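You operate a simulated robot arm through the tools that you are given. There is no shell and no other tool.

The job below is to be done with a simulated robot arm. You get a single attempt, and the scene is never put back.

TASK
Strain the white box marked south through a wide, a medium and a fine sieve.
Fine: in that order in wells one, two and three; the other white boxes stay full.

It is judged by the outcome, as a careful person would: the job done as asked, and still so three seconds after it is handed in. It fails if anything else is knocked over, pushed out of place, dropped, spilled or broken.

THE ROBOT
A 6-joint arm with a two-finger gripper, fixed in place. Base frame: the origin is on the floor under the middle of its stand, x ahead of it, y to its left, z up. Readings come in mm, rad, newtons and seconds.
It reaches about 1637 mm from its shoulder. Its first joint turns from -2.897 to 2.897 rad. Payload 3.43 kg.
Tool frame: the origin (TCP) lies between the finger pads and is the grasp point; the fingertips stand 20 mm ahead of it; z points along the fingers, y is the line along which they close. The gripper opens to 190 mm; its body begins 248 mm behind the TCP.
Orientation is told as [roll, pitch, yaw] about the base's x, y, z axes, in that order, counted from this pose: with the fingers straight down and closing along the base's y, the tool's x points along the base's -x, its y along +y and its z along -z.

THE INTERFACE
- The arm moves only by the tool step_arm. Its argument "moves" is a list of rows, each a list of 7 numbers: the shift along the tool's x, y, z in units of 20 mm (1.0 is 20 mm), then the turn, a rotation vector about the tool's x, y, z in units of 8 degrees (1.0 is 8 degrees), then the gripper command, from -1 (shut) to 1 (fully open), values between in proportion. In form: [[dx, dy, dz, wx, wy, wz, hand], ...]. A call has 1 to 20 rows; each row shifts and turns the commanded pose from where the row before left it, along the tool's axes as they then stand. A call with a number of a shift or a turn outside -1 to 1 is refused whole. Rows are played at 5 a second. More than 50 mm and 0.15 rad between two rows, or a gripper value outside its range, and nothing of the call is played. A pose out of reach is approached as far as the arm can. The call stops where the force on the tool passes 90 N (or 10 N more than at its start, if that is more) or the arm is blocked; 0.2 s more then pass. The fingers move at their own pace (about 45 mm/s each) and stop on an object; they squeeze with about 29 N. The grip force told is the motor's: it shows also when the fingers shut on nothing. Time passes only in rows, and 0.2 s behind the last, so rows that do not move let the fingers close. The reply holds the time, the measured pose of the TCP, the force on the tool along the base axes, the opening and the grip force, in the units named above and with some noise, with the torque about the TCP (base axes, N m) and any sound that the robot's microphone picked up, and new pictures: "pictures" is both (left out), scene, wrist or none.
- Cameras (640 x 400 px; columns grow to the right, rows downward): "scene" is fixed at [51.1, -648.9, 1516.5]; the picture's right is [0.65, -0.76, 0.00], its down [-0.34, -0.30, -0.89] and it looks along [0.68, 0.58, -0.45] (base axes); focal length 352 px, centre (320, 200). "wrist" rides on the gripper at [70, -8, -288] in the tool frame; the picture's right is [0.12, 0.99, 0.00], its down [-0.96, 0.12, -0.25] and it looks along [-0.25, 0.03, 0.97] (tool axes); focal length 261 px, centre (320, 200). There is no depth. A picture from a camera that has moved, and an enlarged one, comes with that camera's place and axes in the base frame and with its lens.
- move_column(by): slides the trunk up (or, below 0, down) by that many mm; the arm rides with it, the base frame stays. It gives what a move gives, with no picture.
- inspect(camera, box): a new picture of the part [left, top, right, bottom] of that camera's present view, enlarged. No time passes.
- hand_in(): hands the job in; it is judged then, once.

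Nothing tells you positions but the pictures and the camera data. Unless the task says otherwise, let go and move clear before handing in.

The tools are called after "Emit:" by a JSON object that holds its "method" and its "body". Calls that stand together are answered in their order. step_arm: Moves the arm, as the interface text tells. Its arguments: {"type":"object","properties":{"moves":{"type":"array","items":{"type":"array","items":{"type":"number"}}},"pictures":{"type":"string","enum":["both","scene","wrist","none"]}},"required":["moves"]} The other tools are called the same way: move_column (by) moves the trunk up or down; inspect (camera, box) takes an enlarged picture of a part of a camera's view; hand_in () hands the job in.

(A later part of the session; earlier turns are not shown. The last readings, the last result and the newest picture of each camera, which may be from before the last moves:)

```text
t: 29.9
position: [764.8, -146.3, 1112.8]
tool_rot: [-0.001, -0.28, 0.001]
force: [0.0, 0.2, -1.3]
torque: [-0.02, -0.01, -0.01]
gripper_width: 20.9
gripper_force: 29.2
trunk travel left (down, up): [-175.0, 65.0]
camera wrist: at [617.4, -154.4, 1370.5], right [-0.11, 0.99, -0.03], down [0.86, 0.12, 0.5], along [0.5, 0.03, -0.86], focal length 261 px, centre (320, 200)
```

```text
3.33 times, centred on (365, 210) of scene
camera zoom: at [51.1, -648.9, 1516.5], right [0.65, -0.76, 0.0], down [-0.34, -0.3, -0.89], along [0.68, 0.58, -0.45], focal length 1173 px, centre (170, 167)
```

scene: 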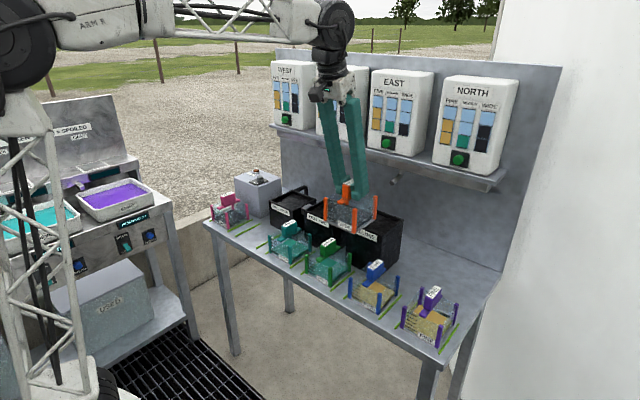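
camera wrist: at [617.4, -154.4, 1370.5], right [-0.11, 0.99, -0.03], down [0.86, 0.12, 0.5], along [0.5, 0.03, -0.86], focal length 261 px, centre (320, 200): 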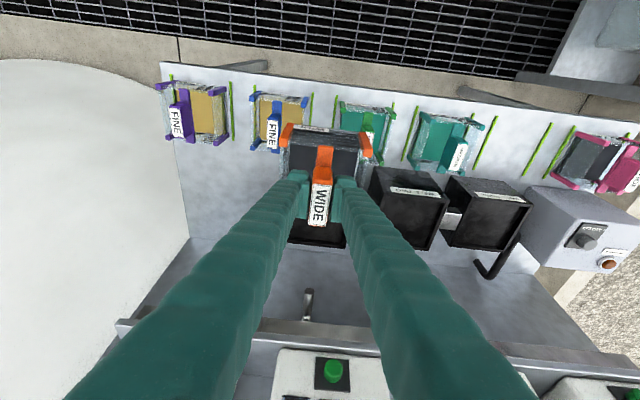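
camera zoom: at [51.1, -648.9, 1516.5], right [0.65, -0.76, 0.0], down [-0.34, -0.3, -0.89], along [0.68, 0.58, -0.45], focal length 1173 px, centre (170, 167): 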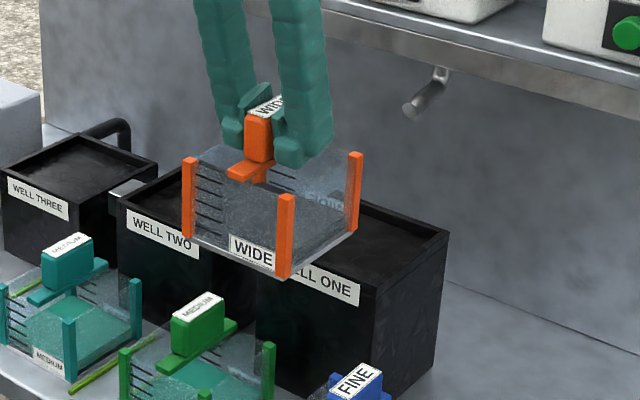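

The spout tip is at about (1005, -138, 1043), behind where the sieve will sit. I'll move forward over well one, stopping 15 mm short in x and about 38 mm above the rim to check alignment.

Emit:
{"method": "step_arm", "body": {"moves": [[-0.34, 0.0328, 0.171, 0, 0, 0, -1], [-0.682, 0.0656, 0.342, 0, 0, 0, -1], [-0.682, 0.0656, 0.342, 0, 0, 0, -1], [-0.682, 0.0656, 0.342, 0, 0, 0, -1], [-0.682, 0.0656, 0.342, 0, 0, 0, -1], [-0.682, 0.0656, 0.342, 0, 0, 0, -1], [-0.682, 0.0656, 0.342, 0, 0, 0, -1], [-0.682, 0.0656, 0.342, 0, 0, 0, -1], [-0.682, 0.0656, 0.342, 0, 0, 0, -1], [-0.34, 0.0328, 0.171, 0, 0, 0, -1], [0, 0, 0, 0, 0, 0, -1]], "pictures": "both"}}

Emit:
{"method": "inspect", "body": {"camera": "wrist", "box": [240, 100, 400, 220]}}

Emit:
{"method": "inspect", "body": {"camera": "scene", "box": [330, 160, 440, 260]}}

```text
t: 32.3
position: [899.0, -134.8, 1092.0]
tool_rot: [-0.002, -0.278, 0.0]
force: [0.5, 0.2, -2.1]
torque: [0.06, -0.01, -0.04]
gripper_width: 20.7
gripper_force: 29.2
trunk travel left (down, up): [-175.0, 65.0]
camera wrist: at [752.9, -143.0, 1347.4], right [-0.11, 0.99, -0.03], down [0.86, 0.12, 0.5], along [0.5, 0.03, -0.86], focal length 261 px, centre (320, 200)
```

scene: 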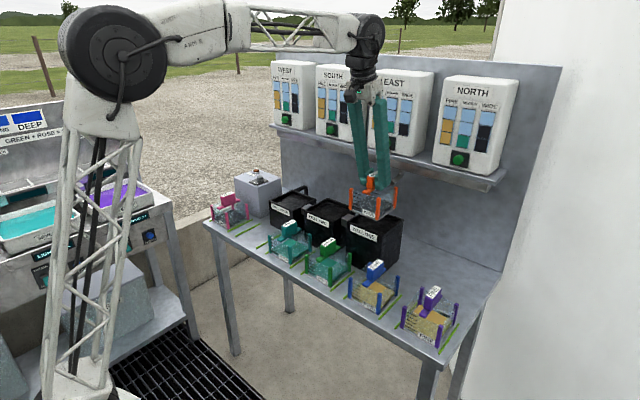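
wrist: 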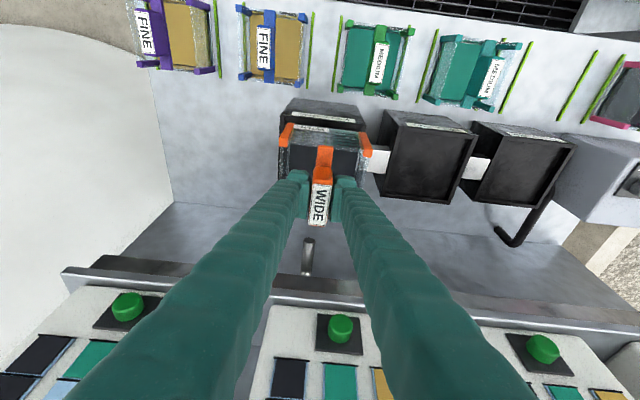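

```text
3.33 times, centred on (320, 160) of wrist
camera zoom: at [752.9, -143.0, 1347.4], right [-0.11, 0.99, -0.03], down [0.86, 0.12, 0.5], along [0.5, 0.03, -0.86], focal length 869 px, centre (320, 333)
```

zoom: 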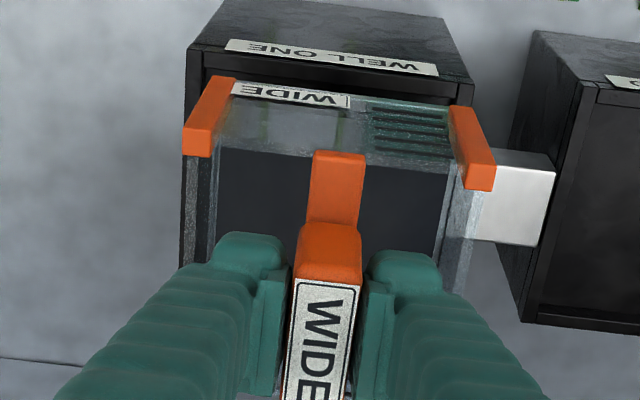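

```text
4.00 times, centred on (385, 210) of scene
camera zoom: at [51.1, -648.9, 1516.5], right [0.65, -0.76, 0.0], down [-0.34, -0.3, -0.89], along [0.68, 0.58, -0.45], focal length 1408 px, centre (60, 160)
```

zoom: 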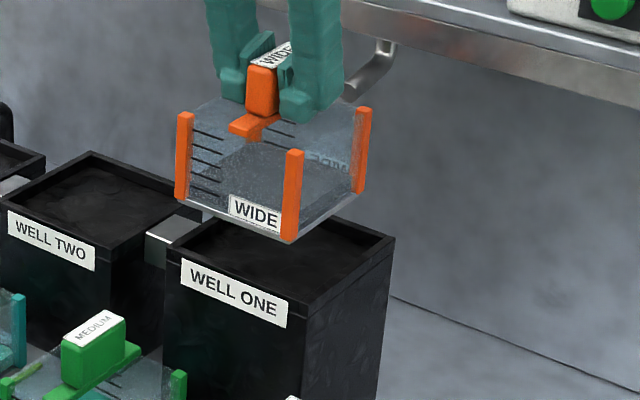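

The sieve is close to lined up over well one. I'll enlarge the well's front edge and the sieve's lower edge for an exact comparison.

Emit:
{"method": "inspect", "body": {"camera": "wrist", "box": [275, 100, 325, 140]}}

Emit:
{"method": "inspect", "body": {"camera": "wrist", "box": [335, 105, 385, 145]}}

Emit:
{"method": "inspect", "body": {"camera": "scene", "box": [355, 190, 435, 245]}}

Emit:
{"method": "inspect", "body": {"camera": "wrist", "box": [260, 130, 310, 190]}}

```text
10.00 times, centred on (300, 120) of wrist
camera zoom: at [752.9, -143.0, 1347.4], right [-0.11, 0.99, -0.03], down [0.86, 0.12, 0.5], along [0.5, 0.03, -0.86], focal length 2606 px, centre (520, 1000)
```

zoom: 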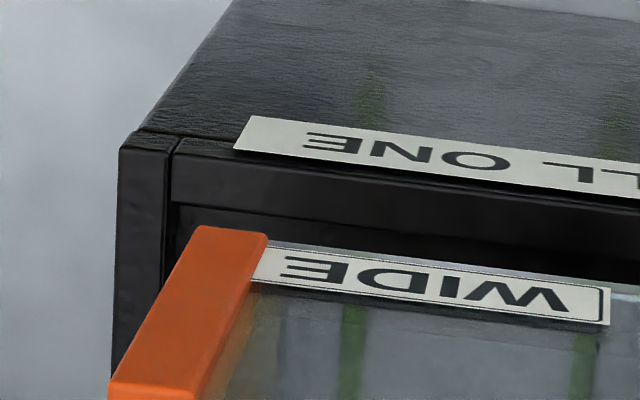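

```text
10.00 times, centred on (360, 125) of wrist
camera zoom: at [752.9, -143.0, 1347.4], right [-0.11, 0.99, -0.03], down [0.86, 0.12, 0.5], along [0.5, 0.03, -0.86], focal length 2606 px, centre (-80, 950)
```

zoom: 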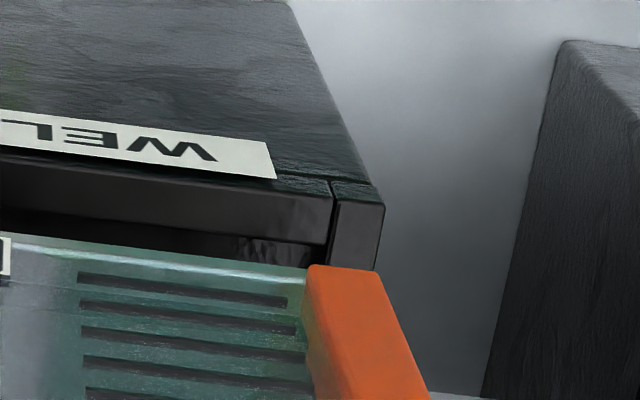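

```text
7.27 times, centred on (395, 218) of scene
camera zoom: at [51.1, -648.9, 1516.5], right [0.65, -0.76, 0.0], down [-0.34, -0.3, -0.89], along [0.68, 0.58, -0.45], focal length 2560 px, centre (-226, 73)
```

zoom: 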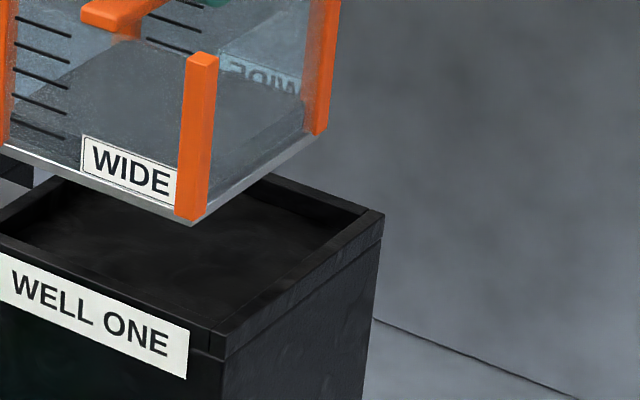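

```text
6.67 times, centred on (285, 160) of wrist
camera zoom: at [752.9, -143.0, 1347.4], right [-0.11, 0.99, -0.03], down [0.86, 0.12, 0.5], along [0.5, 0.03, -0.86], focal length 1738 px, centre (553, 467)
```

zoom: 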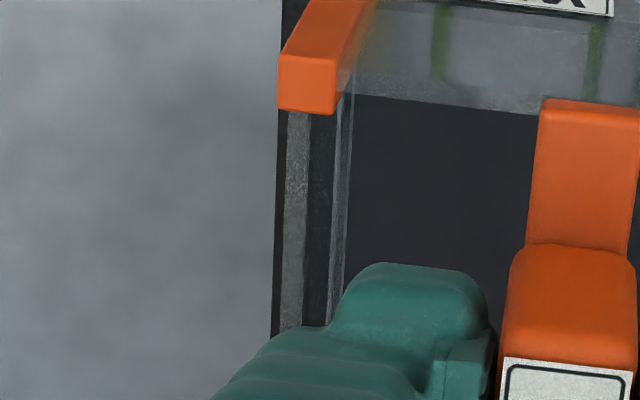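

Comparing sieve feet with the rim, the sieve needs about -6 mm in y and +13.5 mm in x to be centred, with roughly 4 mm of play all round. I'll make that shift, lower 32 mm to just above the rim, and check again.

Emit:
{"method": "step_arm", "body": {"moves": [[-0.2163, -0.1, 0.0622, 0, 0, 0, -1], [-0.2163, -0.1, 0.0622, 0, 0, 0, -1], [-0.2163, -0.1, 0.0622, 0, 0, 0, -1], [0, 0, 0, 0, 0, 0, -1], [0.1106, 0, 0.3844, 0, 0, 0, -1], [0.1106, 0, 0.3844, 0, 0, 0, -1], [0.1106, 0, 0.3844, 0, 0, 0, -1], [0.1106, 0, 0.3844, 0, 0, 0, -1], [0, 0, 0, 0, 0, 0, -1], [0, 0, 0, 0, 0, 0, -1]], "pictures": "both"}}

Emit:
{"method": "inspect", "body": {"camera": "wrist", "box": [270, 95, 330, 145]}}

Emit:
{"method": "inspect", "body": {"camera": "wrist", "box": [335, 95, 395, 145]}}

Emit:
{"method": "inspect", "body": {"camera": "scene", "box": [335, 190, 435, 250]}}

```text
t: 34.5
position: [913.2, -141.6, 1057.9]
tool_rot: [-0.001, -0.28, -0.001]
force: [0.7, 0.2, -1.6]
torque: [-0.01, -0.04, 0.04]
gripper_width: 21.1
gripper_force: 29.0
trunk travel left (down, up): [-175.0, 65.0]
camera wrist: at [765.8, -150.0, 1314.9], right [-0.11, 0.99, -0.03], down [0.86, 0.12, 0.5], along [0.5, 0.03, -0.86], focal length 261 px, centre (320, 200)
```

scene: 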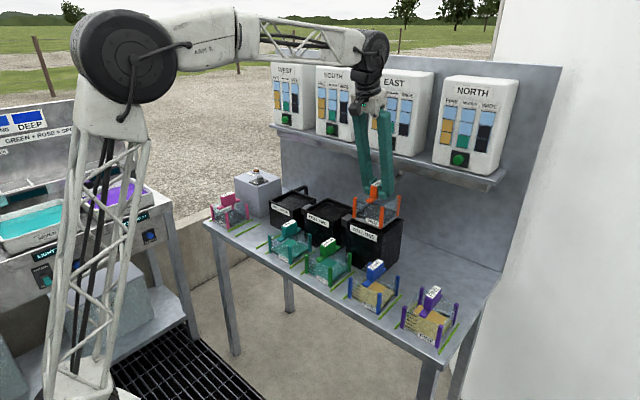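
wrist: 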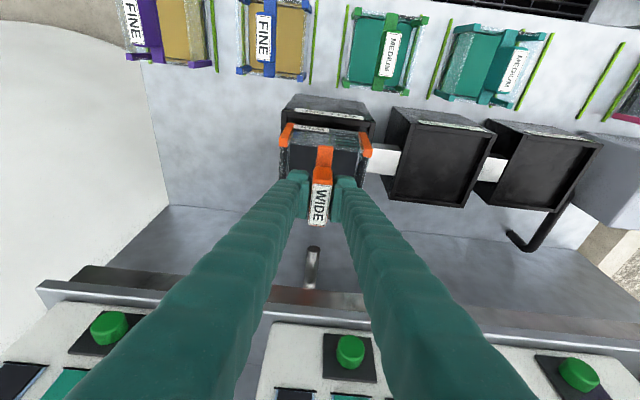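

```text
8.00 times, centred on (300, 120) of wrist
camera zoom: at [765.8, -150.0, 1314.9], right [-0.11, 0.99, -0.03], down [0.86, 0.12, 0.5], along [0.5, 0.03, -0.86], focal length 2085 px, centre (480, 840)
```

zoom: 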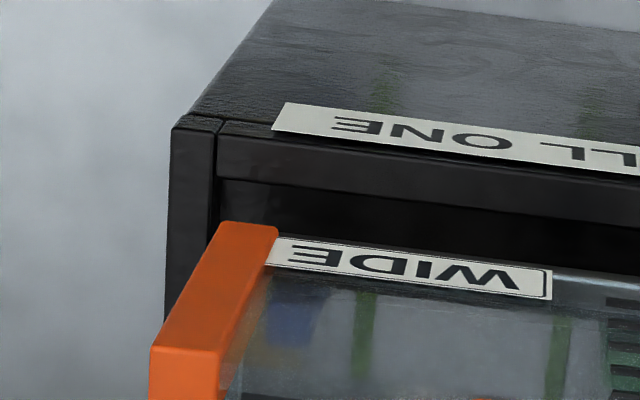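

```text
8.00 times, centred on (365, 120) of wrist
camera zoom: at [765.8, -150.0, 1314.9], right [-0.11, 0.99, -0.03], down [0.86, 0.12, 0.5], along [0.5, 0.03, -0.86], focal length 2085 px, centre (-40, 840)
```

zoom: 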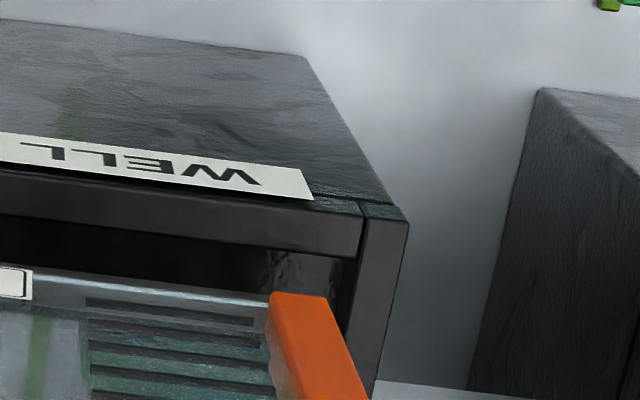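

```text
6.40 times, centred on (385, 220) of scene
camera zoom: at [51.1, -648.9, 1516.5], right [0.65, -0.76, 0.0], down [-0.34, -0.3, -0.89], along [0.68, 0.58, -0.45], focal length 2253 px, centre (-96, 72)
```

zoom: 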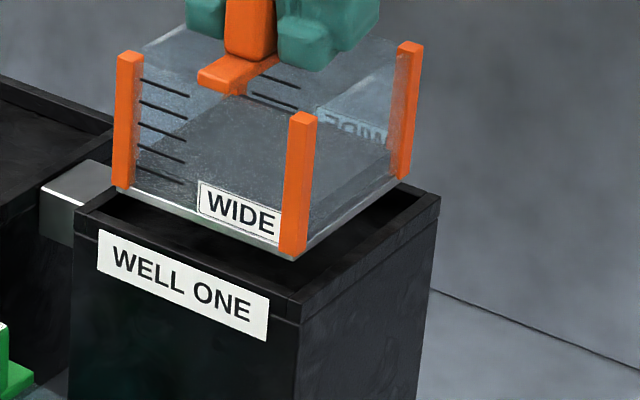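

The sieve is now within about 1 mm of centred over the recess in y, with around 4 mm of gap at the front. I'll nudge by 1 mm and lower slowly in 5 mm steps.

Emit:
{"method": "step_arm", "body": {"moves": [[-0.048, 0.05, 0.0138, 0, 0, 0, -1], [0.0691, 0, 0.2403, 0, 0, 0, -1], [0.0691, 0, 0.2403, 0, 0, 0, -1], [0.0691, 0, 0.2403, 0, 0, 0, -1], [0.0691, 0, 0.2403, 0, 0, 0, -1], [0, 0, 0, 0, 0, 0, -1]], "pictures": "both"}}

Emit:
{"method": "inspect", "body": {"camera": "wrist", "box": [270, 95, 330, 145]}}

Emit:
{"method": "inspect", "body": {"camera": "wrist", "box": [335, 95, 395, 145]}}

Emit:
{"method": "inspect", "body": {"camera": "scene", "box": [335, 190, 435, 250]}}

```text
t: 35.9
position: [912.8, -138.3, 1038.4]
tool_rot: [-0.001, -0.281, 0.0]
force: [0.7, -0.5, -2.1]
torque: [-0.03, 0.0, 0.0]
gripper_width: 20.8
gripper_force: 29.4
trunk travel left (down, up): [-175.0, 65.0]
camera wrist: at [765.8, -147.8, 1295.0], right [-0.11, 0.99, -0.03], down [0.86, 0.12, 0.5], along [0.5, 0.03, -0.86], focal length 261 px, centre (320, 200)
```

scene: 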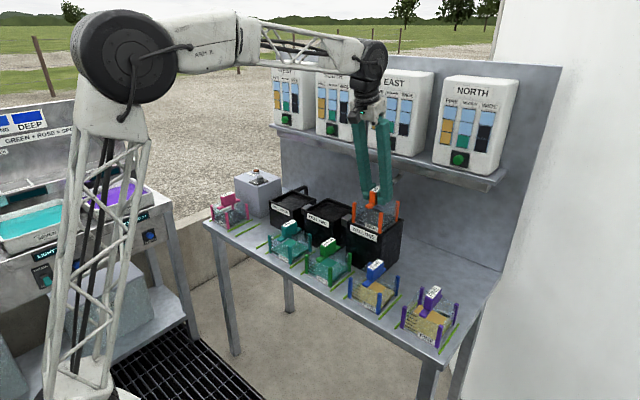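
wrist: 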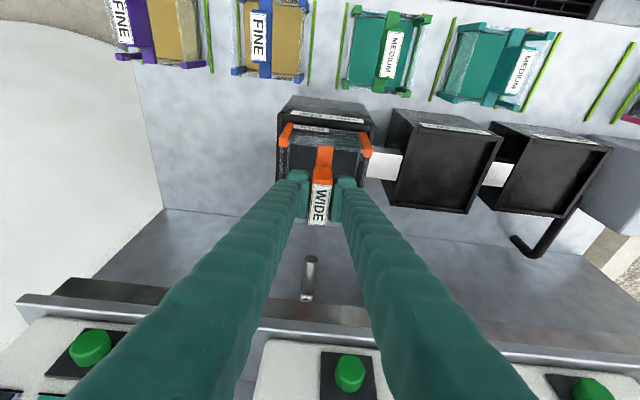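

```text
8.00 times, centred on (300, 120) of wrist
camera zoom: at [765.8, -147.8, 1295.0], right [-0.11, 0.99, -0.03], down [0.86, 0.12, 0.5], along [0.5, 0.03, -0.86], focal length 2085 px, centre (480, 840)
```

zoom: 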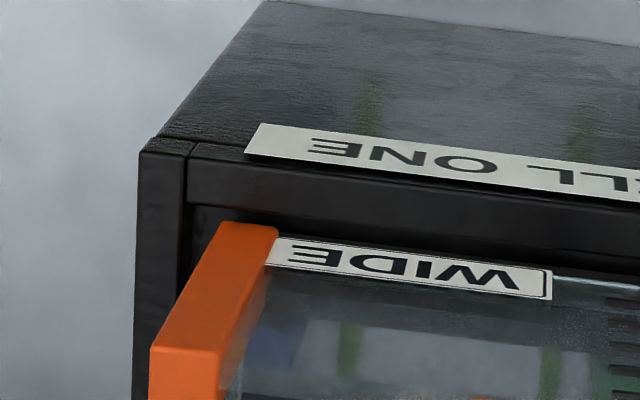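

```text
8.00 times, centred on (365, 120) of wrist
camera zoom: at [765.8, -147.8, 1295.0], right [-0.11, 0.99, -0.03], down [0.86, 0.12, 0.5], along [0.5, 0.03, -0.86], focal length 2085 px, centre (-40, 840)
```

zoom: 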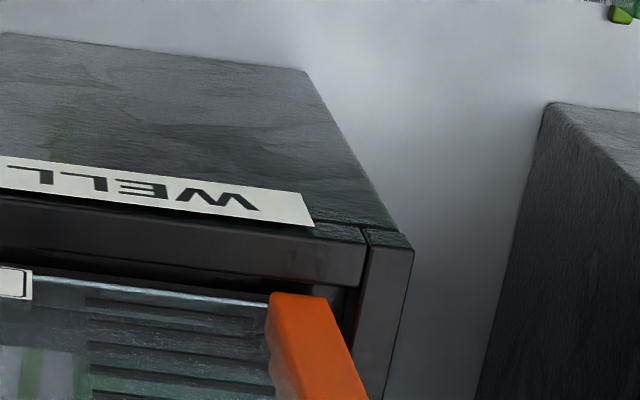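

```text
6.40 times, centred on (385, 220) of scene
camera zoom: at [51.1, -648.9, 1516.5], right [0.65, -0.76, 0.0], down [-0.34, -0.3, -0.89], along [0.68, 0.58, -0.45], focal length 2253 px, centre (-96, 72)
```

zoom: 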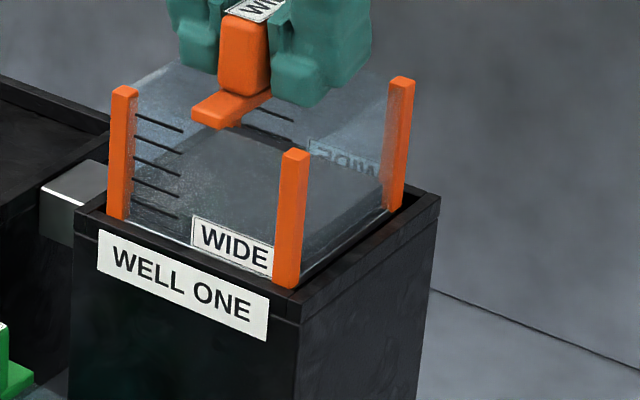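

The sieve's base is just entering the recess. It sits about 1.3 mm toward +y, so I'll correct that and continue down in small steps, watching the force.

Emit:
{"method": "step_arm", "body": {"moves": [[0, -0.065, 0, 0, 0, 0, -1], [0, 0, 0, 0, 0, 0, -1], [0.0415, 0, 0.144, 0, 0, 0, -1], [0.0415, 0, 0.144, 0, 0, 0, -1]], "pictures": "none"}}

Emit:
{"method": "step_arm", "body": {"moves": [[0.0276, 0, 0.0961, 0, 0, 0, -1], [0.0276, 0, 0.0961, 0, 0, 0, -1]], "pictures": "none"}}

```text
t: 36.9
position: [914.1, -140.8, 1035.0]
tool_rot: [-0.003, -0.283, -0.001]
force: [0.4, 0.5, 18.4]
torque: [0.02, 0.34, 0.01]
gripper_width: 20.9
gripper_force: 29.1
trunk travel left (down, up): [-175.0, 65.0]
```

```text
t: 37.5
position: [913.2, -141.6, 1027.6]
tool_rot: [-0.001, -0.284, -0.001]
force: [2.4, 0.4, 26.4]
torque: [0.04, -0.14, 0.0]
gripper_width: 21.0
gripper_force: 29.2
trunk travel left (down, up): [-175.0, 65.0]
```

I felt contact of 18–26 N upward. I need to see whether it is seated on the floor or caught on the rim.

Emit:
{"method": "inspect", "body": {"camera": "scene", "box": [335, 175, 435, 250]}}

Emit:
{"method": "inspect", "body": {"camera": "wrist", "box": [260, 95, 390, 225]}}

Emit:
{"method": "inspect", "body": {"camera": "wrist", "box": [270, 100, 330, 150]}}

Emit:
{"method": "inspect", "body": {"camera": "wrist", "box": [335, 100, 395, 150]}}

```text
5.33 times, centred on (385, 212) of scene
camera zoom: at [51.1, -648.9, 1516.5], right [0.65, -0.76, 0.0], down [-0.34, -0.3, -0.89], along [0.68, 0.58, -0.45], focal length 1877 px, centre (-27, 133)
```

zoom: 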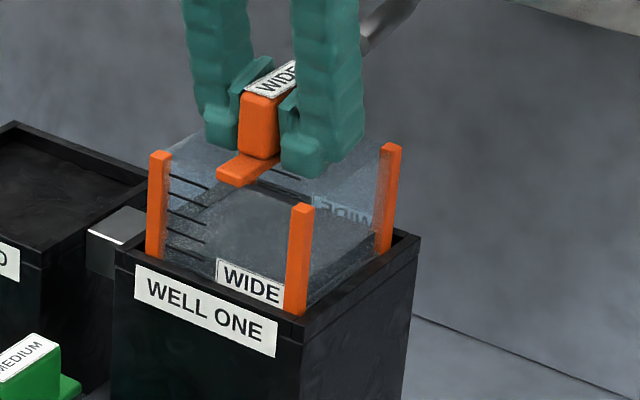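

```text
3.08 times, centred on (325, 160) of wrist
camera zoom: at [765.7, -149.4, 1285.0], right [-0.11, 0.99, -0.03], down [0.85, 0.12, 0.51], along [0.51, 0.03, -0.86], focal length 802 px, centre (305, 323)
```

zoom: 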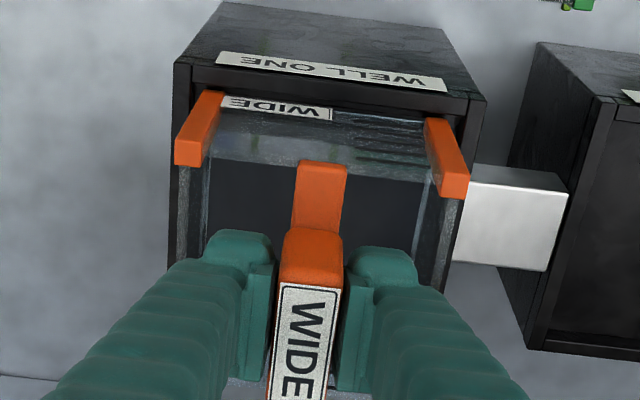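

```text
8.00 times, centred on (300, 125) of wrist
camera zoom: at [765.7, -149.4, 1285.0], right [-0.11, 0.99, -0.03], down [0.85, 0.12, 0.51], along [0.51, 0.03, -0.86], focal length 2085 px, centre (480, 800)
```

zoom: 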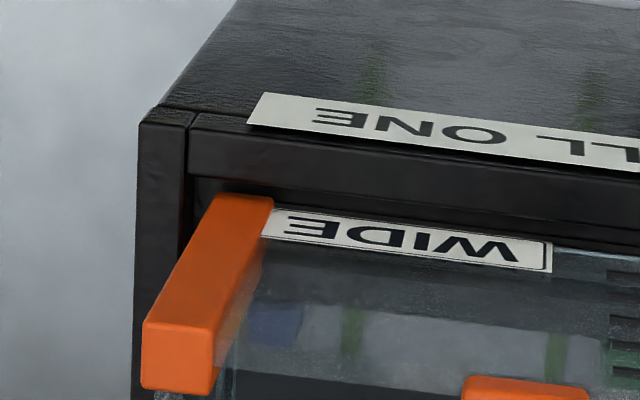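

```text
8.00 times, centred on (365, 125) of wrist
camera zoom: at [765.7, -149.4, 1285.0], right [-0.11, 0.99, -0.03], down [0.85, 0.12, 0.51], along [0.51, 0.03, -0.86], focal length 2085 px, centre (-40, 800)
```

zoom: 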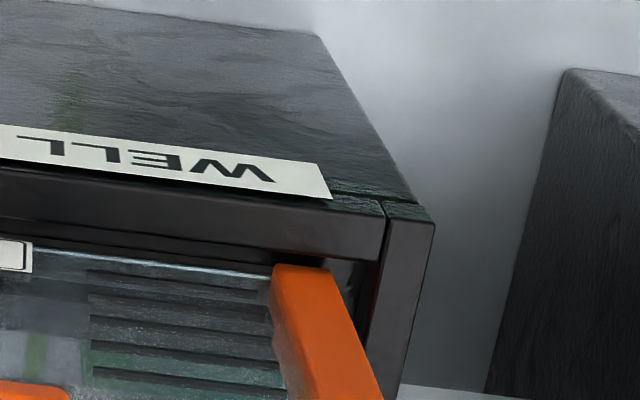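

It looks to be inside the rim; the grip slid about 4 mm on the handle under contact. I'll zoom in on the rim line to confirm the base is down on the recess floor.

Emit:
{"method": "inspect", "body": {"camera": "scene", "box": [355, 205, 405, 240]}}

Emit:
{"method": "inspect", "body": {"camera": "scene", "box": [385, 195, 420, 225]}}

Emit:
{"method": "inspect", "body": {"camera": "wrist", "box": [275, 110, 375, 135]}}

```text
11.43 times, centred on (380, 222) of scene
camera zoom: at [51.1, -648.9, 1516.5], right [0.65, -0.76, 0.0], down [-0.34, -0.3, -0.89], along [0.68, 0.58, -0.45], focal length 4023 px, centre (-366, -57)
```

zoom: 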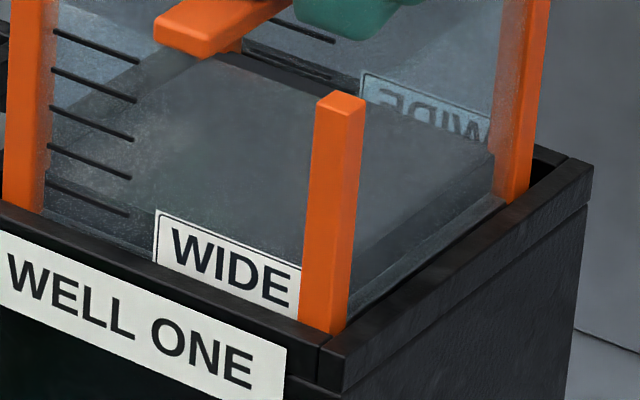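

```text
13.33 times, centred on (402, 210) of scene
camera zoom: at [51.1, -648.9, 1516.5], right [0.65, -0.76, 0.0], down [-0.34, -0.3, -0.89], along [0.68, 0.58, -0.45], focal length 4694 px, centre (-780, 67)
```

zoom: 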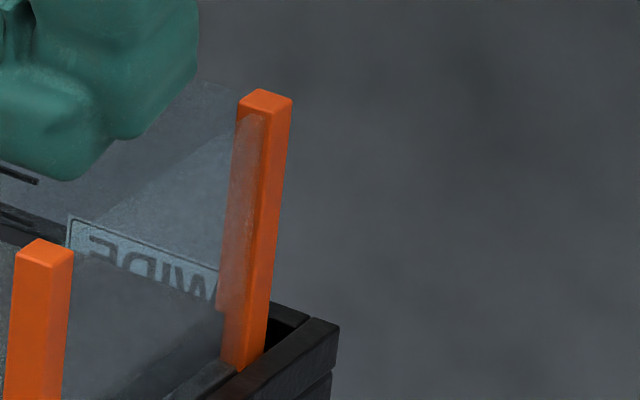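

```text
6.40 times, centred on (325, 122) of wrist
camera zoom: at [765.7, -149.4, 1285.0], right [-0.11, 0.99, -0.03], down [0.85, 0.12, 0.51], along [0.51, 0.03, -0.86], focal length 1668 px, centre (288, 696)
```

zoom: 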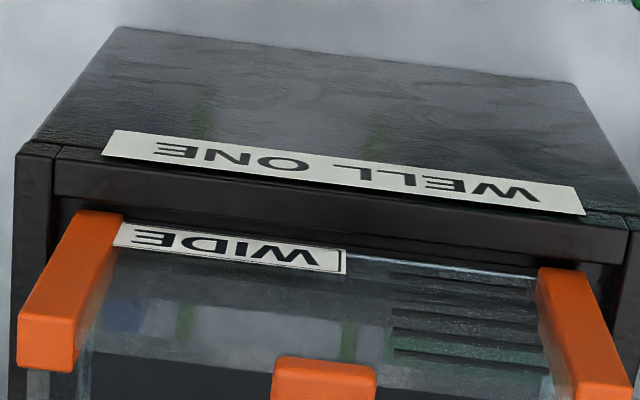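

The rim hides the bottom of the sieve's label and first edge all along, so the base is seated evenly in the recess. I'll ease up 1.5 mm to relieve the pressure, then check the force before opening.

Emit:
{"method": "step_arm", "body": {"moves": [[-0.0207, 0, -0.072, 0, 0, 0, -1], [0, 0, 0, 0, 0, 0, -1]], "pictures": "none"}}

```text
t: 38.1
position: [912.8, -140.7, 1028.8]
tool_rot: [-0.003, -0.282, 0.0]
force: [5.2, -0.5, 14.0]
torque: [-0.04, -0.39, -0.01]
gripper_width: 21.0
gripper_force: 29.3
trunk travel left (down, up): [-175.0, 65.0]
```

The residual force has dropped to 14 N. Now I'll open the fingers gently to about 70 mm.

Emit:
{"method": "step_arm", "body": {"moves": [[0, 0, 0, 0, 0, 0, -0.7], [0, 0, 0, 0, 0, 0, -0.55], [0, 0, 0, 0, 0, 0, -0.4], [0, 0, 0, 0, 0, 0, -0.263], [0, 0, 0, 0, 0, 0, -0.263], [0, 0, 0, 0, 0, 0, -0.263]], "pictures": "both"}}

Emit:
{"method": "inspect", "body": {"camera": "scene", "box": [340, 170, 430, 245]}}

Emit:
{"method": "inspect", "body": {"camera": "wrist", "box": [250, 95, 390, 235]}}

```text
t: 39.5
position: [913.2, -141.1, 1028.3]
tool_rot: [-0.002, -0.282, -0.002]
force: [0.4, -0.2, -0.2]
torque: [0.0, 0.01, -0.01]
gripper_width: 70.1
gripper_force: 0.0
trunk travel left (down, up): [-175.0, 65.0]
camera wrist: at [766.3, -149.4, 1285.4], right [-0.11, 0.99, -0.03], down [0.86, 0.12, 0.5], along [0.5, 0.03, -0.86], focal length 261 px, centre (320, 200)
```

scene: 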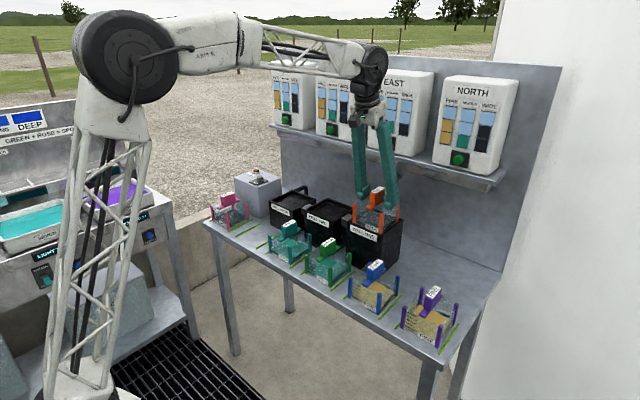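
wrist: 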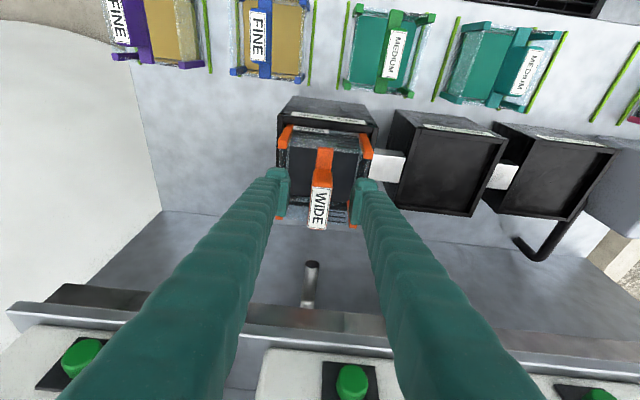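

```text
5.33 times, centred on (385, 208) of scene
camera zoom: at [51.1, -648.9, 1516.5], right [0.65, -0.76, 0.0], down [-0.34, -0.3, -0.89], along [0.68, 0.58, -0.45], focal length 1877 px, centre (-27, 160)
```

zoom: 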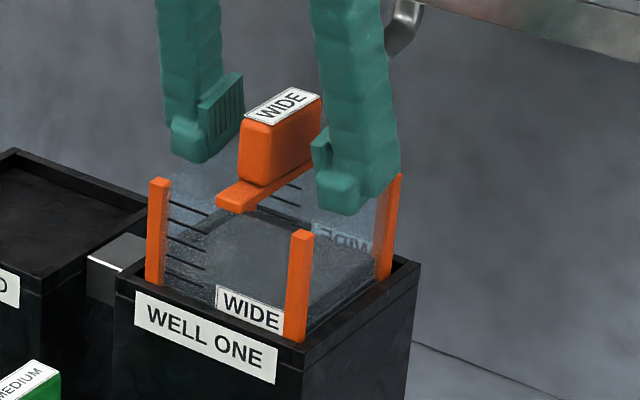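

```text
2.86 times, centred on (320, 165) of wrist
camera zoom: at [766.3, -149.4, 1285.4], right [-0.11, 0.99, -0.03], down [0.86, 0.12, 0.5], along [0.5, 0.03, -0.86], focal length 745 px, centre (320, 300)
```

zoom: 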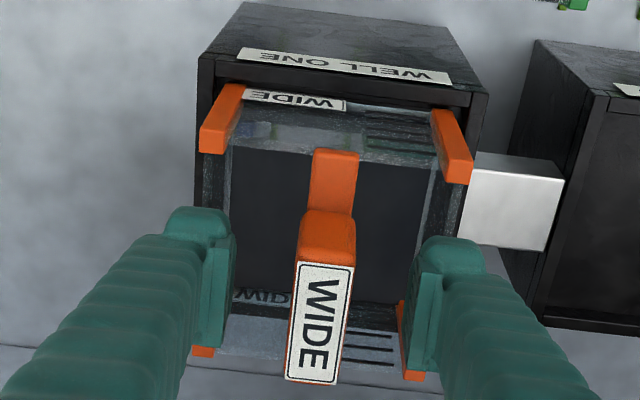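

WIDE is seated upright in well one. I'll retract along the finger axis and go over to the teal MEDIUM sieve at about (765, 106).

Emit:
{"method": "step_arm", "body": {"moves": [[0, 0, -0.3, 0, 0, 0, -0.263], [0, 0, -0.7, 0, 0, 0, -0.263], [0, 0, -1, 0, 0, 0, -0.263], [0, 0, -1, 0, 0, 0, -0.263], [0, 0, -1, 0, 0, 0, -0.263], [0, 0, -1, 0, 0, 0, -0.263], [0, 0, -1, 0, 0, 0, -0.263], [0.52, 0.95, 0.22, 0, 0, 0, -0.158], [0.52, 0.95, 0.22, 0, 0, 0, -0.158], [0.52, 0.95, 0.22, 0, 0, 0, -0.158], [0.52, 0.95, 0.22, 0, 0, 0, -0.158], [0.52, 0.95, 0.22, 0, 0, 0, -0.158], [0.52, 0.95, 0.22, 0, 0, 0, -0.158], [0.52, 0.95, 0.22, 0, 0, 0, -0.158], [0.52, 0.95, 0.22, 0, 0, 0, -0.158], [0.52, 0.95, 0.22, 0, 0, 0, -0.158], [0.52, 0.95, 0.22, 0, 0, 0, -0.158], [0.52, 0.95, 0.22, 0, 0, 0, -0.158], [0.52, 0.95, 0.22, 0, 0, 0, -0.158], [0.52, 0.95, 0.22, 0, 0, 0, -0.158]], "pictures": "both"}}

Emit:
{"method": "inspect", "body": {"camera": "wrist", "box": [240, 85, 400, 205]}}

Emit:
{"method": "inspect", "body": {"camera": "scene", "box": [340, 170, 430, 245]}}

```text
t: 43.7
position: [767.4, 104.5, 1051.4]
tool_rot: [-0.002, -0.28, 0.001]
force: [-0.4, 0.8, -0.6]
torque: [0.06, 0.02, 0.03]
gripper_width: 80.0
gripper_force: 0.1
trunk travel left (down, up): [-175.0, 65.0]
camera wrist: at [619.6, 97.2, 1309.1], right [-0.11, 0.99, -0.03], down [0.86, 0.12, 0.5], along [0.5, 0.03, -0.86], focal length 261 px, centre (320, 200)
```

scene: 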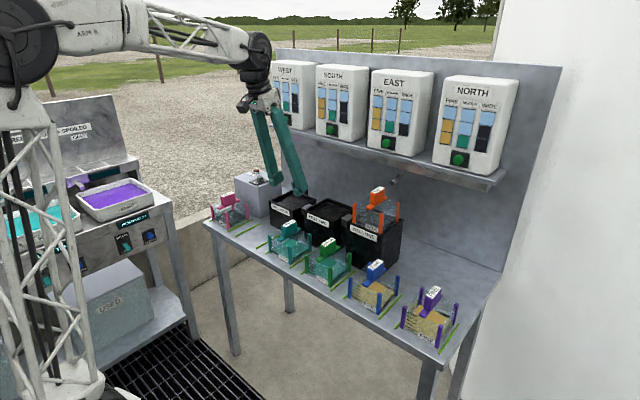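
wrist: 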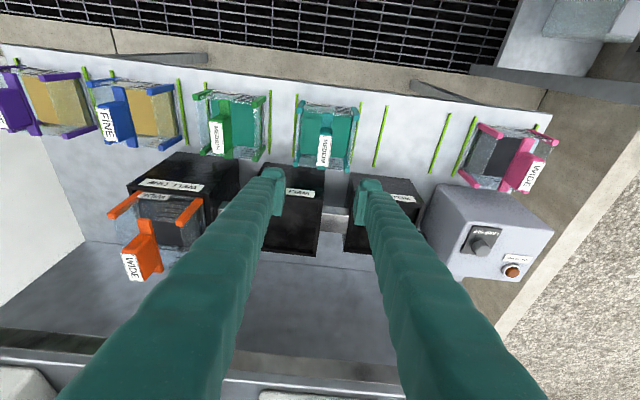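

```text
3.33 times, centred on (320, 145) of wrist
camera zoom: at [619.6, 97.2, 1309.1], right [-0.11, 0.99, -0.03], down [0.86, 0.12, 0.5], along [0.5, 0.03, -0.86], focal length 869 px, centre (320, 383)
```

zoom: 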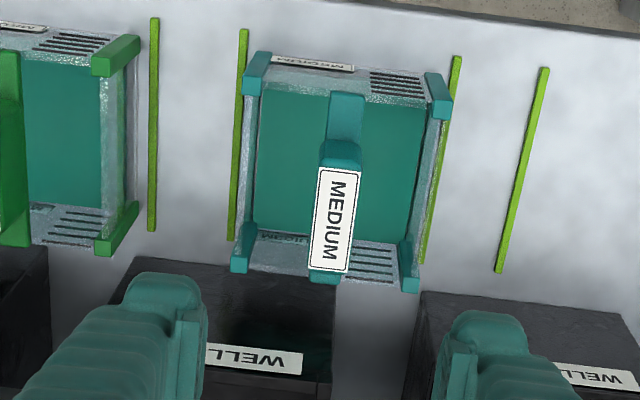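

```text
5.33 times, centred on (385, 208) of scene
camera zoom: at [51.1, -648.9, 1516.5], right [0.65, -0.76, 0.0], down [-0.34, -0.3, -0.89], along [0.68, 0.58, -0.45], focal length 1877 px, centre (-27, 160)
```

zoom: 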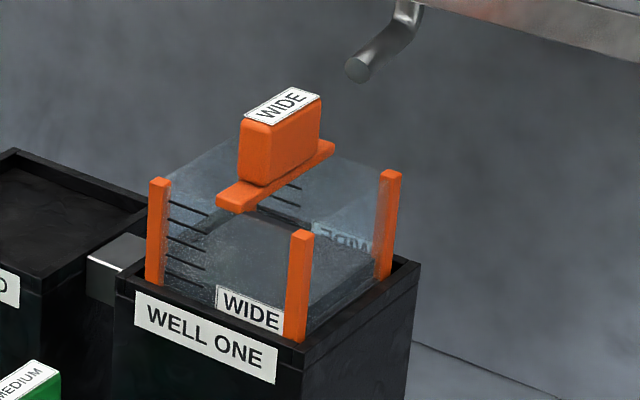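

WIDE stands well in well one and the teal handle measures (765, 107). I'll descend most of the way and check.

Emit:
{"method": "step_arm", "body": {"moves": [[0.2634, 0.01, 0.892, 0, 0, 0, -0.158], [0.2634, 0.01, 0.892, 0, 0, 0, -0.158], [0.2634, 0.01, 0.892, 0, 0, 0, -0.158], [0.2634, 0.01, 0.892, 0, 0, 0, -0.158], [0.2634, 0.01, 0.892, 0, 0, 0, -0.158], [0.2634, 0.01, 0.892, 0, 0, 0, -0.158], [0.1317, 0.01, 0.446, 0, 0, 0, -0.158]], "pictures": "none"}}

Emit:
{"method": "inspect", "body": {"camera": "wrist", "box": [240, 120, 400, 230]}}

```text
t: 45.3
position: [765.1, 108.9, 931.9]
tool_rot: [-0.002, -0.282, 0.001]
force: [0.5, 1.0, -1.1]
torque: [-0.03, -0.05, 0.0]
gripper_width: 79.9
gripper_force: 0.2
trunk travel left (down, up): [-175.0, 65.0]
```

```text
3.64 times, centred on (320, 175) of wrist
camera zoom: at [617.8, 99.6, 1188.4], right [-0.11, 0.99, -0.03], down [0.86, 0.12, 0.5], along [0.5, 0.03, -0.86], focal length 948 px, centre (320, 291)
```

zoom: 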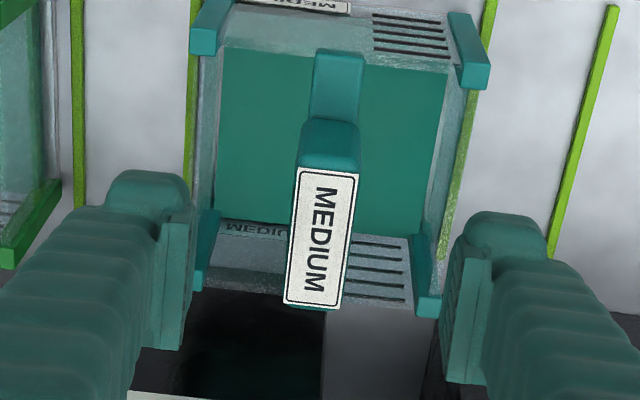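

It's aligned within 1 mm. I'll lower the last 47 mm and close.

Emit:
{"method": "step_arm", "body": {"moves": [[0.1625, 0, 0.565, 0, 0, 0, -0.158], [0.1625, 0, 0.565, 0, 0, 0, -0.158], [0.1625, 0, 0.565, 0, 0, 0, -0.158], [0.1625, 0, 0.565, 0, 0, 0, -0.158], [0, 0, 0, 0, 0, 0, -0.158], [0, 0, 0, 0, 0, 0, -0.4], [0, 0, 0, 0, 0, 0, -0.6], [0, 0, 0, 0, 0, 0, -0.8], [0, 0, 0, 0, 0, 0, -1], [0, 0, 0, 0, 0, 0, -1], [0, 0, 0, 0, 0, 0, -1], [0, 0, 0, 0, 0, 0, -1]], "pictures": "both"}}

Emit:
{"method": "inspect", "body": {"camera": "scene", "box": [240, 190, 340, 270]}}

```text
t: 47.9
position: [764.7, 107.3, 885.4]
tool_rot: [-0.002, -0.282, 0.0]
force: [0.6, -0.1, -0.3]
torque: [0.0, -0.03, 0.01]
gripper_width: 20.9
gripper_force: 29.0
trunk travel left (down, up): [-175.0, 65.0]
camera wrist: at [618.8, 98.3, 1141.6], right [-0.11, 0.99, -0.03], down [0.86, 0.12, 0.5], along [0.5, 0.03, -0.86], focal length 261 px, centre (320, 200)
```

scene: 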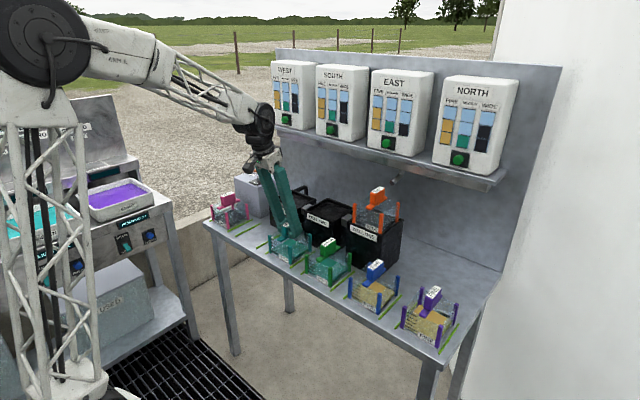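
wrist: 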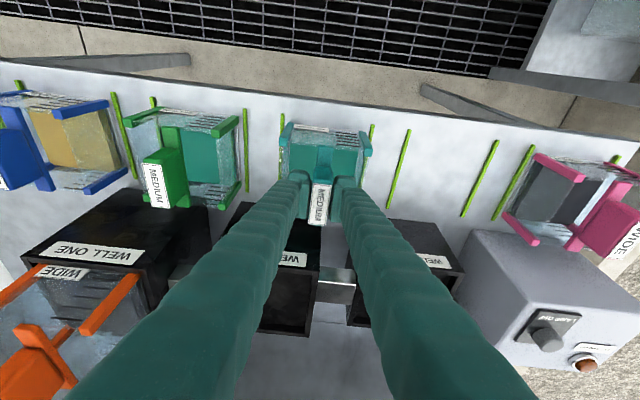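

```text
5.00 times, centred on (290, 230) of scene
camera zoom: at [51.1, -648.9, 1516.5], right [0.65, -0.76, 0.0], down [-0.34, -0.3, -0.89], along [0.68, 0.58, -0.45], focal length 1760 px, centre (470, 50)
```

zoom: 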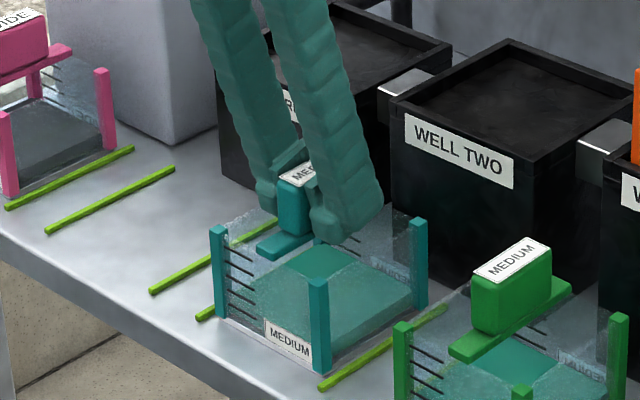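

Gripped at 20.9 mm, 29 N. I'll lift slowly, then move above well two, stopping about 14 mm short in x to check.

Emit:
{"method": "step_arm", "body": {"moves": [[-0.069, 0, -0.24, 0, 0, 0, -1], [-0.069, 0, -0.24, 0, 0, 0, -1], [-0.138, 0, -0.48, 0, 0, 0, -1], [-0.261, 0, -0.907, 0, 0, 0, -1], [-0.261, 0, -0.907, 0, 0, 0, -1], [-0.261, 0, -0.907, 0, 0, 0, -1], [-0.261, 0, -0.907, 0, 0, 0, -1], [-0.261, 0, -0.907, 0, 0, 0, -1], [-0.261, 0, -0.907, 0, 0, 0, -1], [-0.261, 0, -0.907, 0, 0, 0, -1], [-0.261, 0, -0.907, 0, 0, 0, -1], [-0.261, 0, -0.907, 0, 0, 0, -1], [0, 0, 0, 0, 0, 0, -1]], "pictures": "scene"}}

Emit:
{"method": "step_arm", "body": {"moves": [[-0.4, -0.175, 0.116, 0, 0, 0, -1], [-0.805, -0.35, 0.2315, 0, 0, 0, -1], [-0.805, -0.35, 0.2315, 0, 0, 0, -1], [-0.805, -0.35, 0.2315, 0, 0, 0, -1], [-0.805, -0.35, 0.2315, 0, 0, 0, -1], [-0.805, -0.35, 0.2315, 0, 0, 0, -1], [-0.805, -0.35, 0.2315, 0, 0, 0, -1], [-0.805, -0.35, 0.2315, 0, 0, 0, -1], [-0.4, -0.175, 0.116, 0, 0, 0, -1], [0, 0, 0, 0, 0, 0, -1], [0, 0, 0, 0, 0, 0, -1]], "pictures": "both"}}

Emit:
{"method": "inspect", "body": {"camera": "wrist", "box": [265, 95, 325, 145]}}

Emit:
{"method": "inspect", "body": {"camera": "wrist", "box": [335, 95, 395, 145]}}

Emit:
{"method": "inspect", "body": {"camera": "scene", "box": [285, 170, 385, 245]}}

```text
t: 50.7
position: [764.9, 106.5, 1074.7]
tool_rot: [-0.001, -0.281, 0.0]
force: [-0.5, -0.2, -2.4]
torque: [0.0, 0.01, 0.02]
gripper_width: 21.2
gripper_force: 29.3
trunk travel left (down, up): [-175.0, 65.0]
```

scene: 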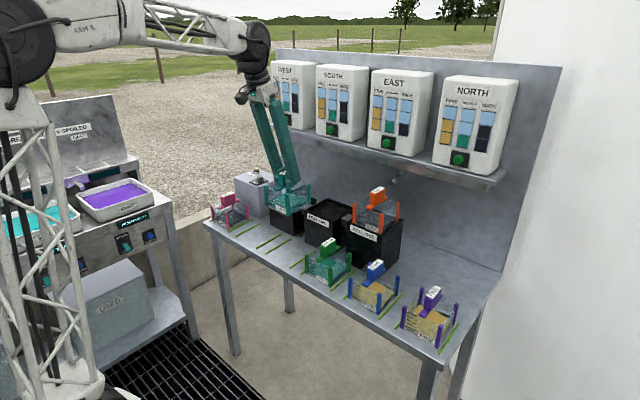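

```text
t: 53.1
position: [901.0, 52.8, 1073.4]
tool_rot: [-0.002, -0.279, 0.0]
force: [0.1, 1.0, -1.4]
torque: [0.0, 0.0, 0.0]
gripper_width: 20.6
gripper_force: 28.5
trunk travel left (down, up): [-175.0, 65.0]
camera wrist: at [753.7, 44.2, 1330.9], right [-0.11, 0.99, -0.03], down [0.86, 0.12, 0.5], along [0.5, 0.03, -0.86], focal length 261 px, centre (320, 200)
```

scene: 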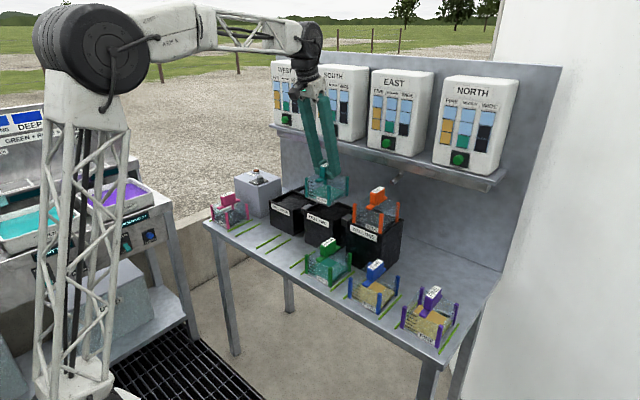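
wrist: 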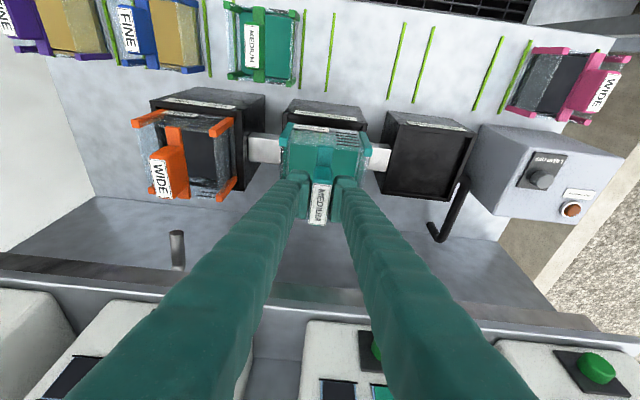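

```text
8.00 times, centred on (295, 120) of wrist
camera zoom: at [753.7, 44.2, 1330.9], right [-0.11, 0.99, -0.03], down [0.86, 0.12, 0.5], along [0.5, 0.03, -0.86], focal length 2085 px, centre (520, 840)
```

zoom: 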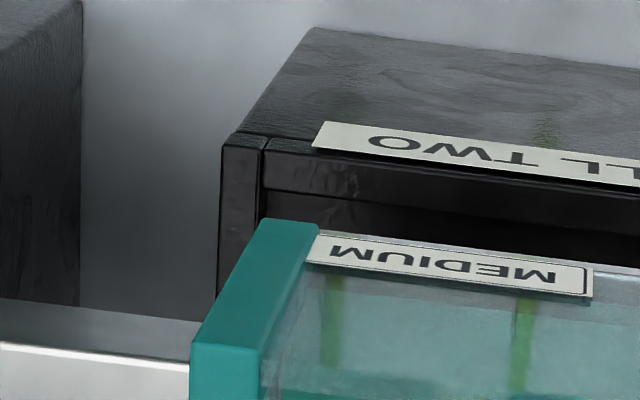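

```text
8.00 times, centred on (365, 120) of wrist
camera zoom: at [753.7, 44.2, 1330.9], right [-0.11, 0.99, -0.03], down [0.86, 0.12, 0.5], along [0.5, 0.03, -0.86], focal length 2085 px, centre (-40, 840)
```

zoom: 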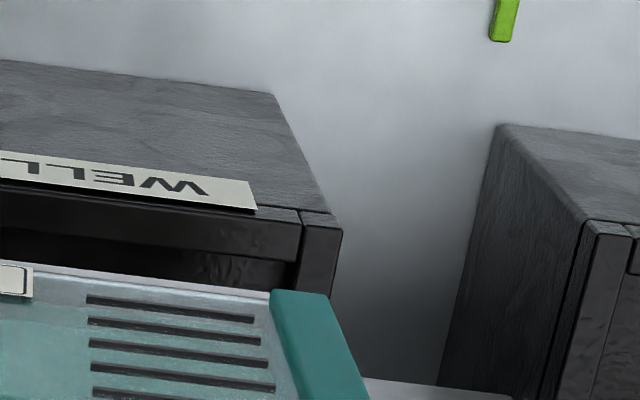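

```text
5.33 times, centred on (335, 208) of scene
camera zoom: at [51.1, -648.9, 1516.5], right [0.65, -0.76, 0.0], down [-0.34, -0.3, -0.89], along [0.68, 0.58, -0.45], focal length 1877 px, centre (240, 160)
```

zoom: 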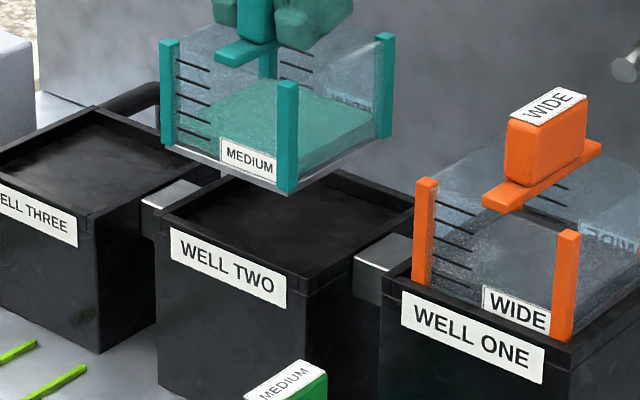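

The medium sieve is over well two and needs +13 mm in x and -2.5 mm in y. I'll shift, lower to just above the rim, and check again.

Emit:
{"method": "step_arm", "body": {"moves": [[-0.2114, -0.0417, 0.0608, 0, 0, 0, -1], [-0.2114, -0.0417, 0.0608, 0, 0, 0, -1], [-0.2114, -0.0417, 0.0608, 0, 0, 0, -1], [0, 0, 0, 0, 0, 0, -1], [0.1244, 0, 0.4325, 0, 0, 0, -1], [0.1244, 0, 0.4325, 0, 0, 0, -1], [0.1244, 0, 0.4325, 0, 0, 0, -1], [0.1244, 0, 0.4325, 0, 0, 0, -1], [0.1244, 0, 0.4325, 0, 0, 0, -1], [0, 0, 0, 0, 0, 0, -1], [0, 0, 0, 0, 0, 0, -1]], "pictures": "none"}}

Emit:
{"method": "inspect", "body": {"camera": "wrist", "box": [265, 100, 325, 150]}}

Emit:
{"method": "inspect", "body": {"camera": "wrist", "box": [335, 100, 395, 150]}}

Emit:
{"method": "inspect", "body": {"camera": "scene", "box": [285, 180, 385, 255]}}

```text
t: 55.5
position: [912.1, 48.8, 1028.2]
tool_rot: [-0.001, -0.281, 0.0]
force: [0.7, 0.4, -1.6]
torque: [-0.01, 0.0, -0.03]
gripper_width: 20.9
gripper_force: 29.1
trunk travel left (down, up): [-175.0, 65.0]
```

```text
8.00 times, centred on (295, 125) of wrist
camera zoom: at [765.7, 40.8, 1285.5], right [-0.11, 0.99, -0.03], down [0.86, 0.12, 0.5], along [0.5, 0.03, -0.86], focal length 2085 px, centre (520, 800)
```

zoom: 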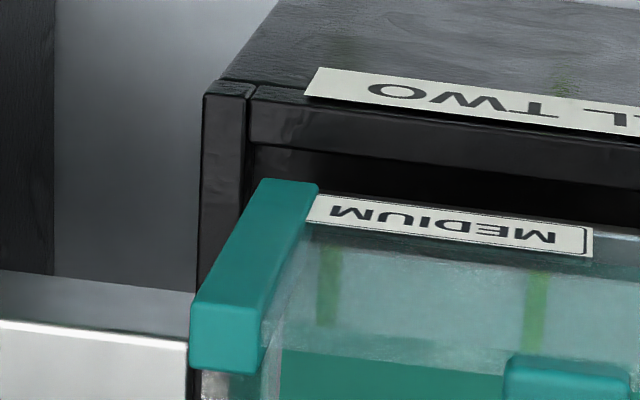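

```text
8.00 times, centred on (365, 125) of wrist
camera zoom: at [765.7, 40.8, 1285.5], right [-0.11, 0.99, -0.03], down [0.86, 0.12, 0.5], along [0.5, 0.03, -0.86], focal length 2085 px, centre (-40, 800)
```

zoom: 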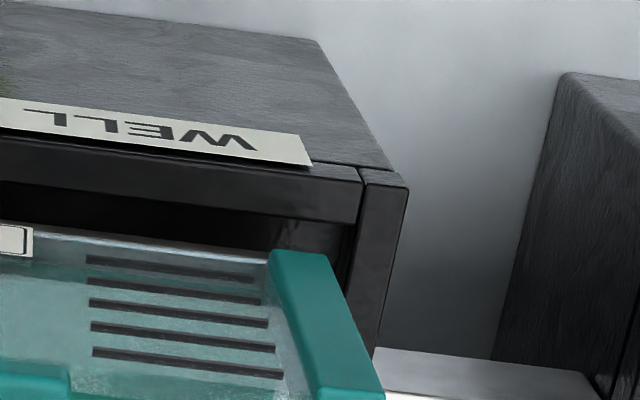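

```text
5.33 times, centred on (335, 218) of scene
camera zoom: at [51.1, -648.9, 1516.5], right [0.65, -0.76, 0.0], down [-0.34, -0.3, -0.89], along [0.68, 0.58, -0.45], focal length 1877 px, centre (240, 107)
```

zoom: 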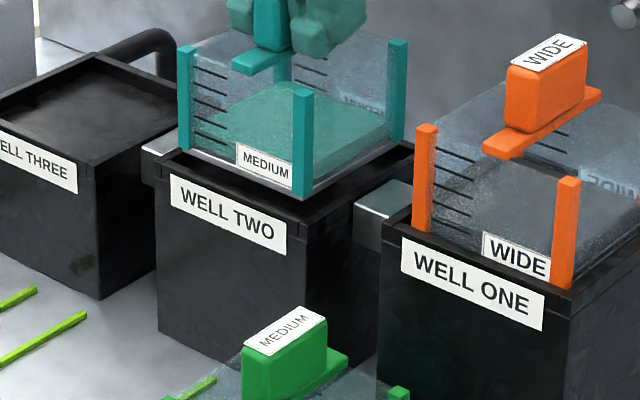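

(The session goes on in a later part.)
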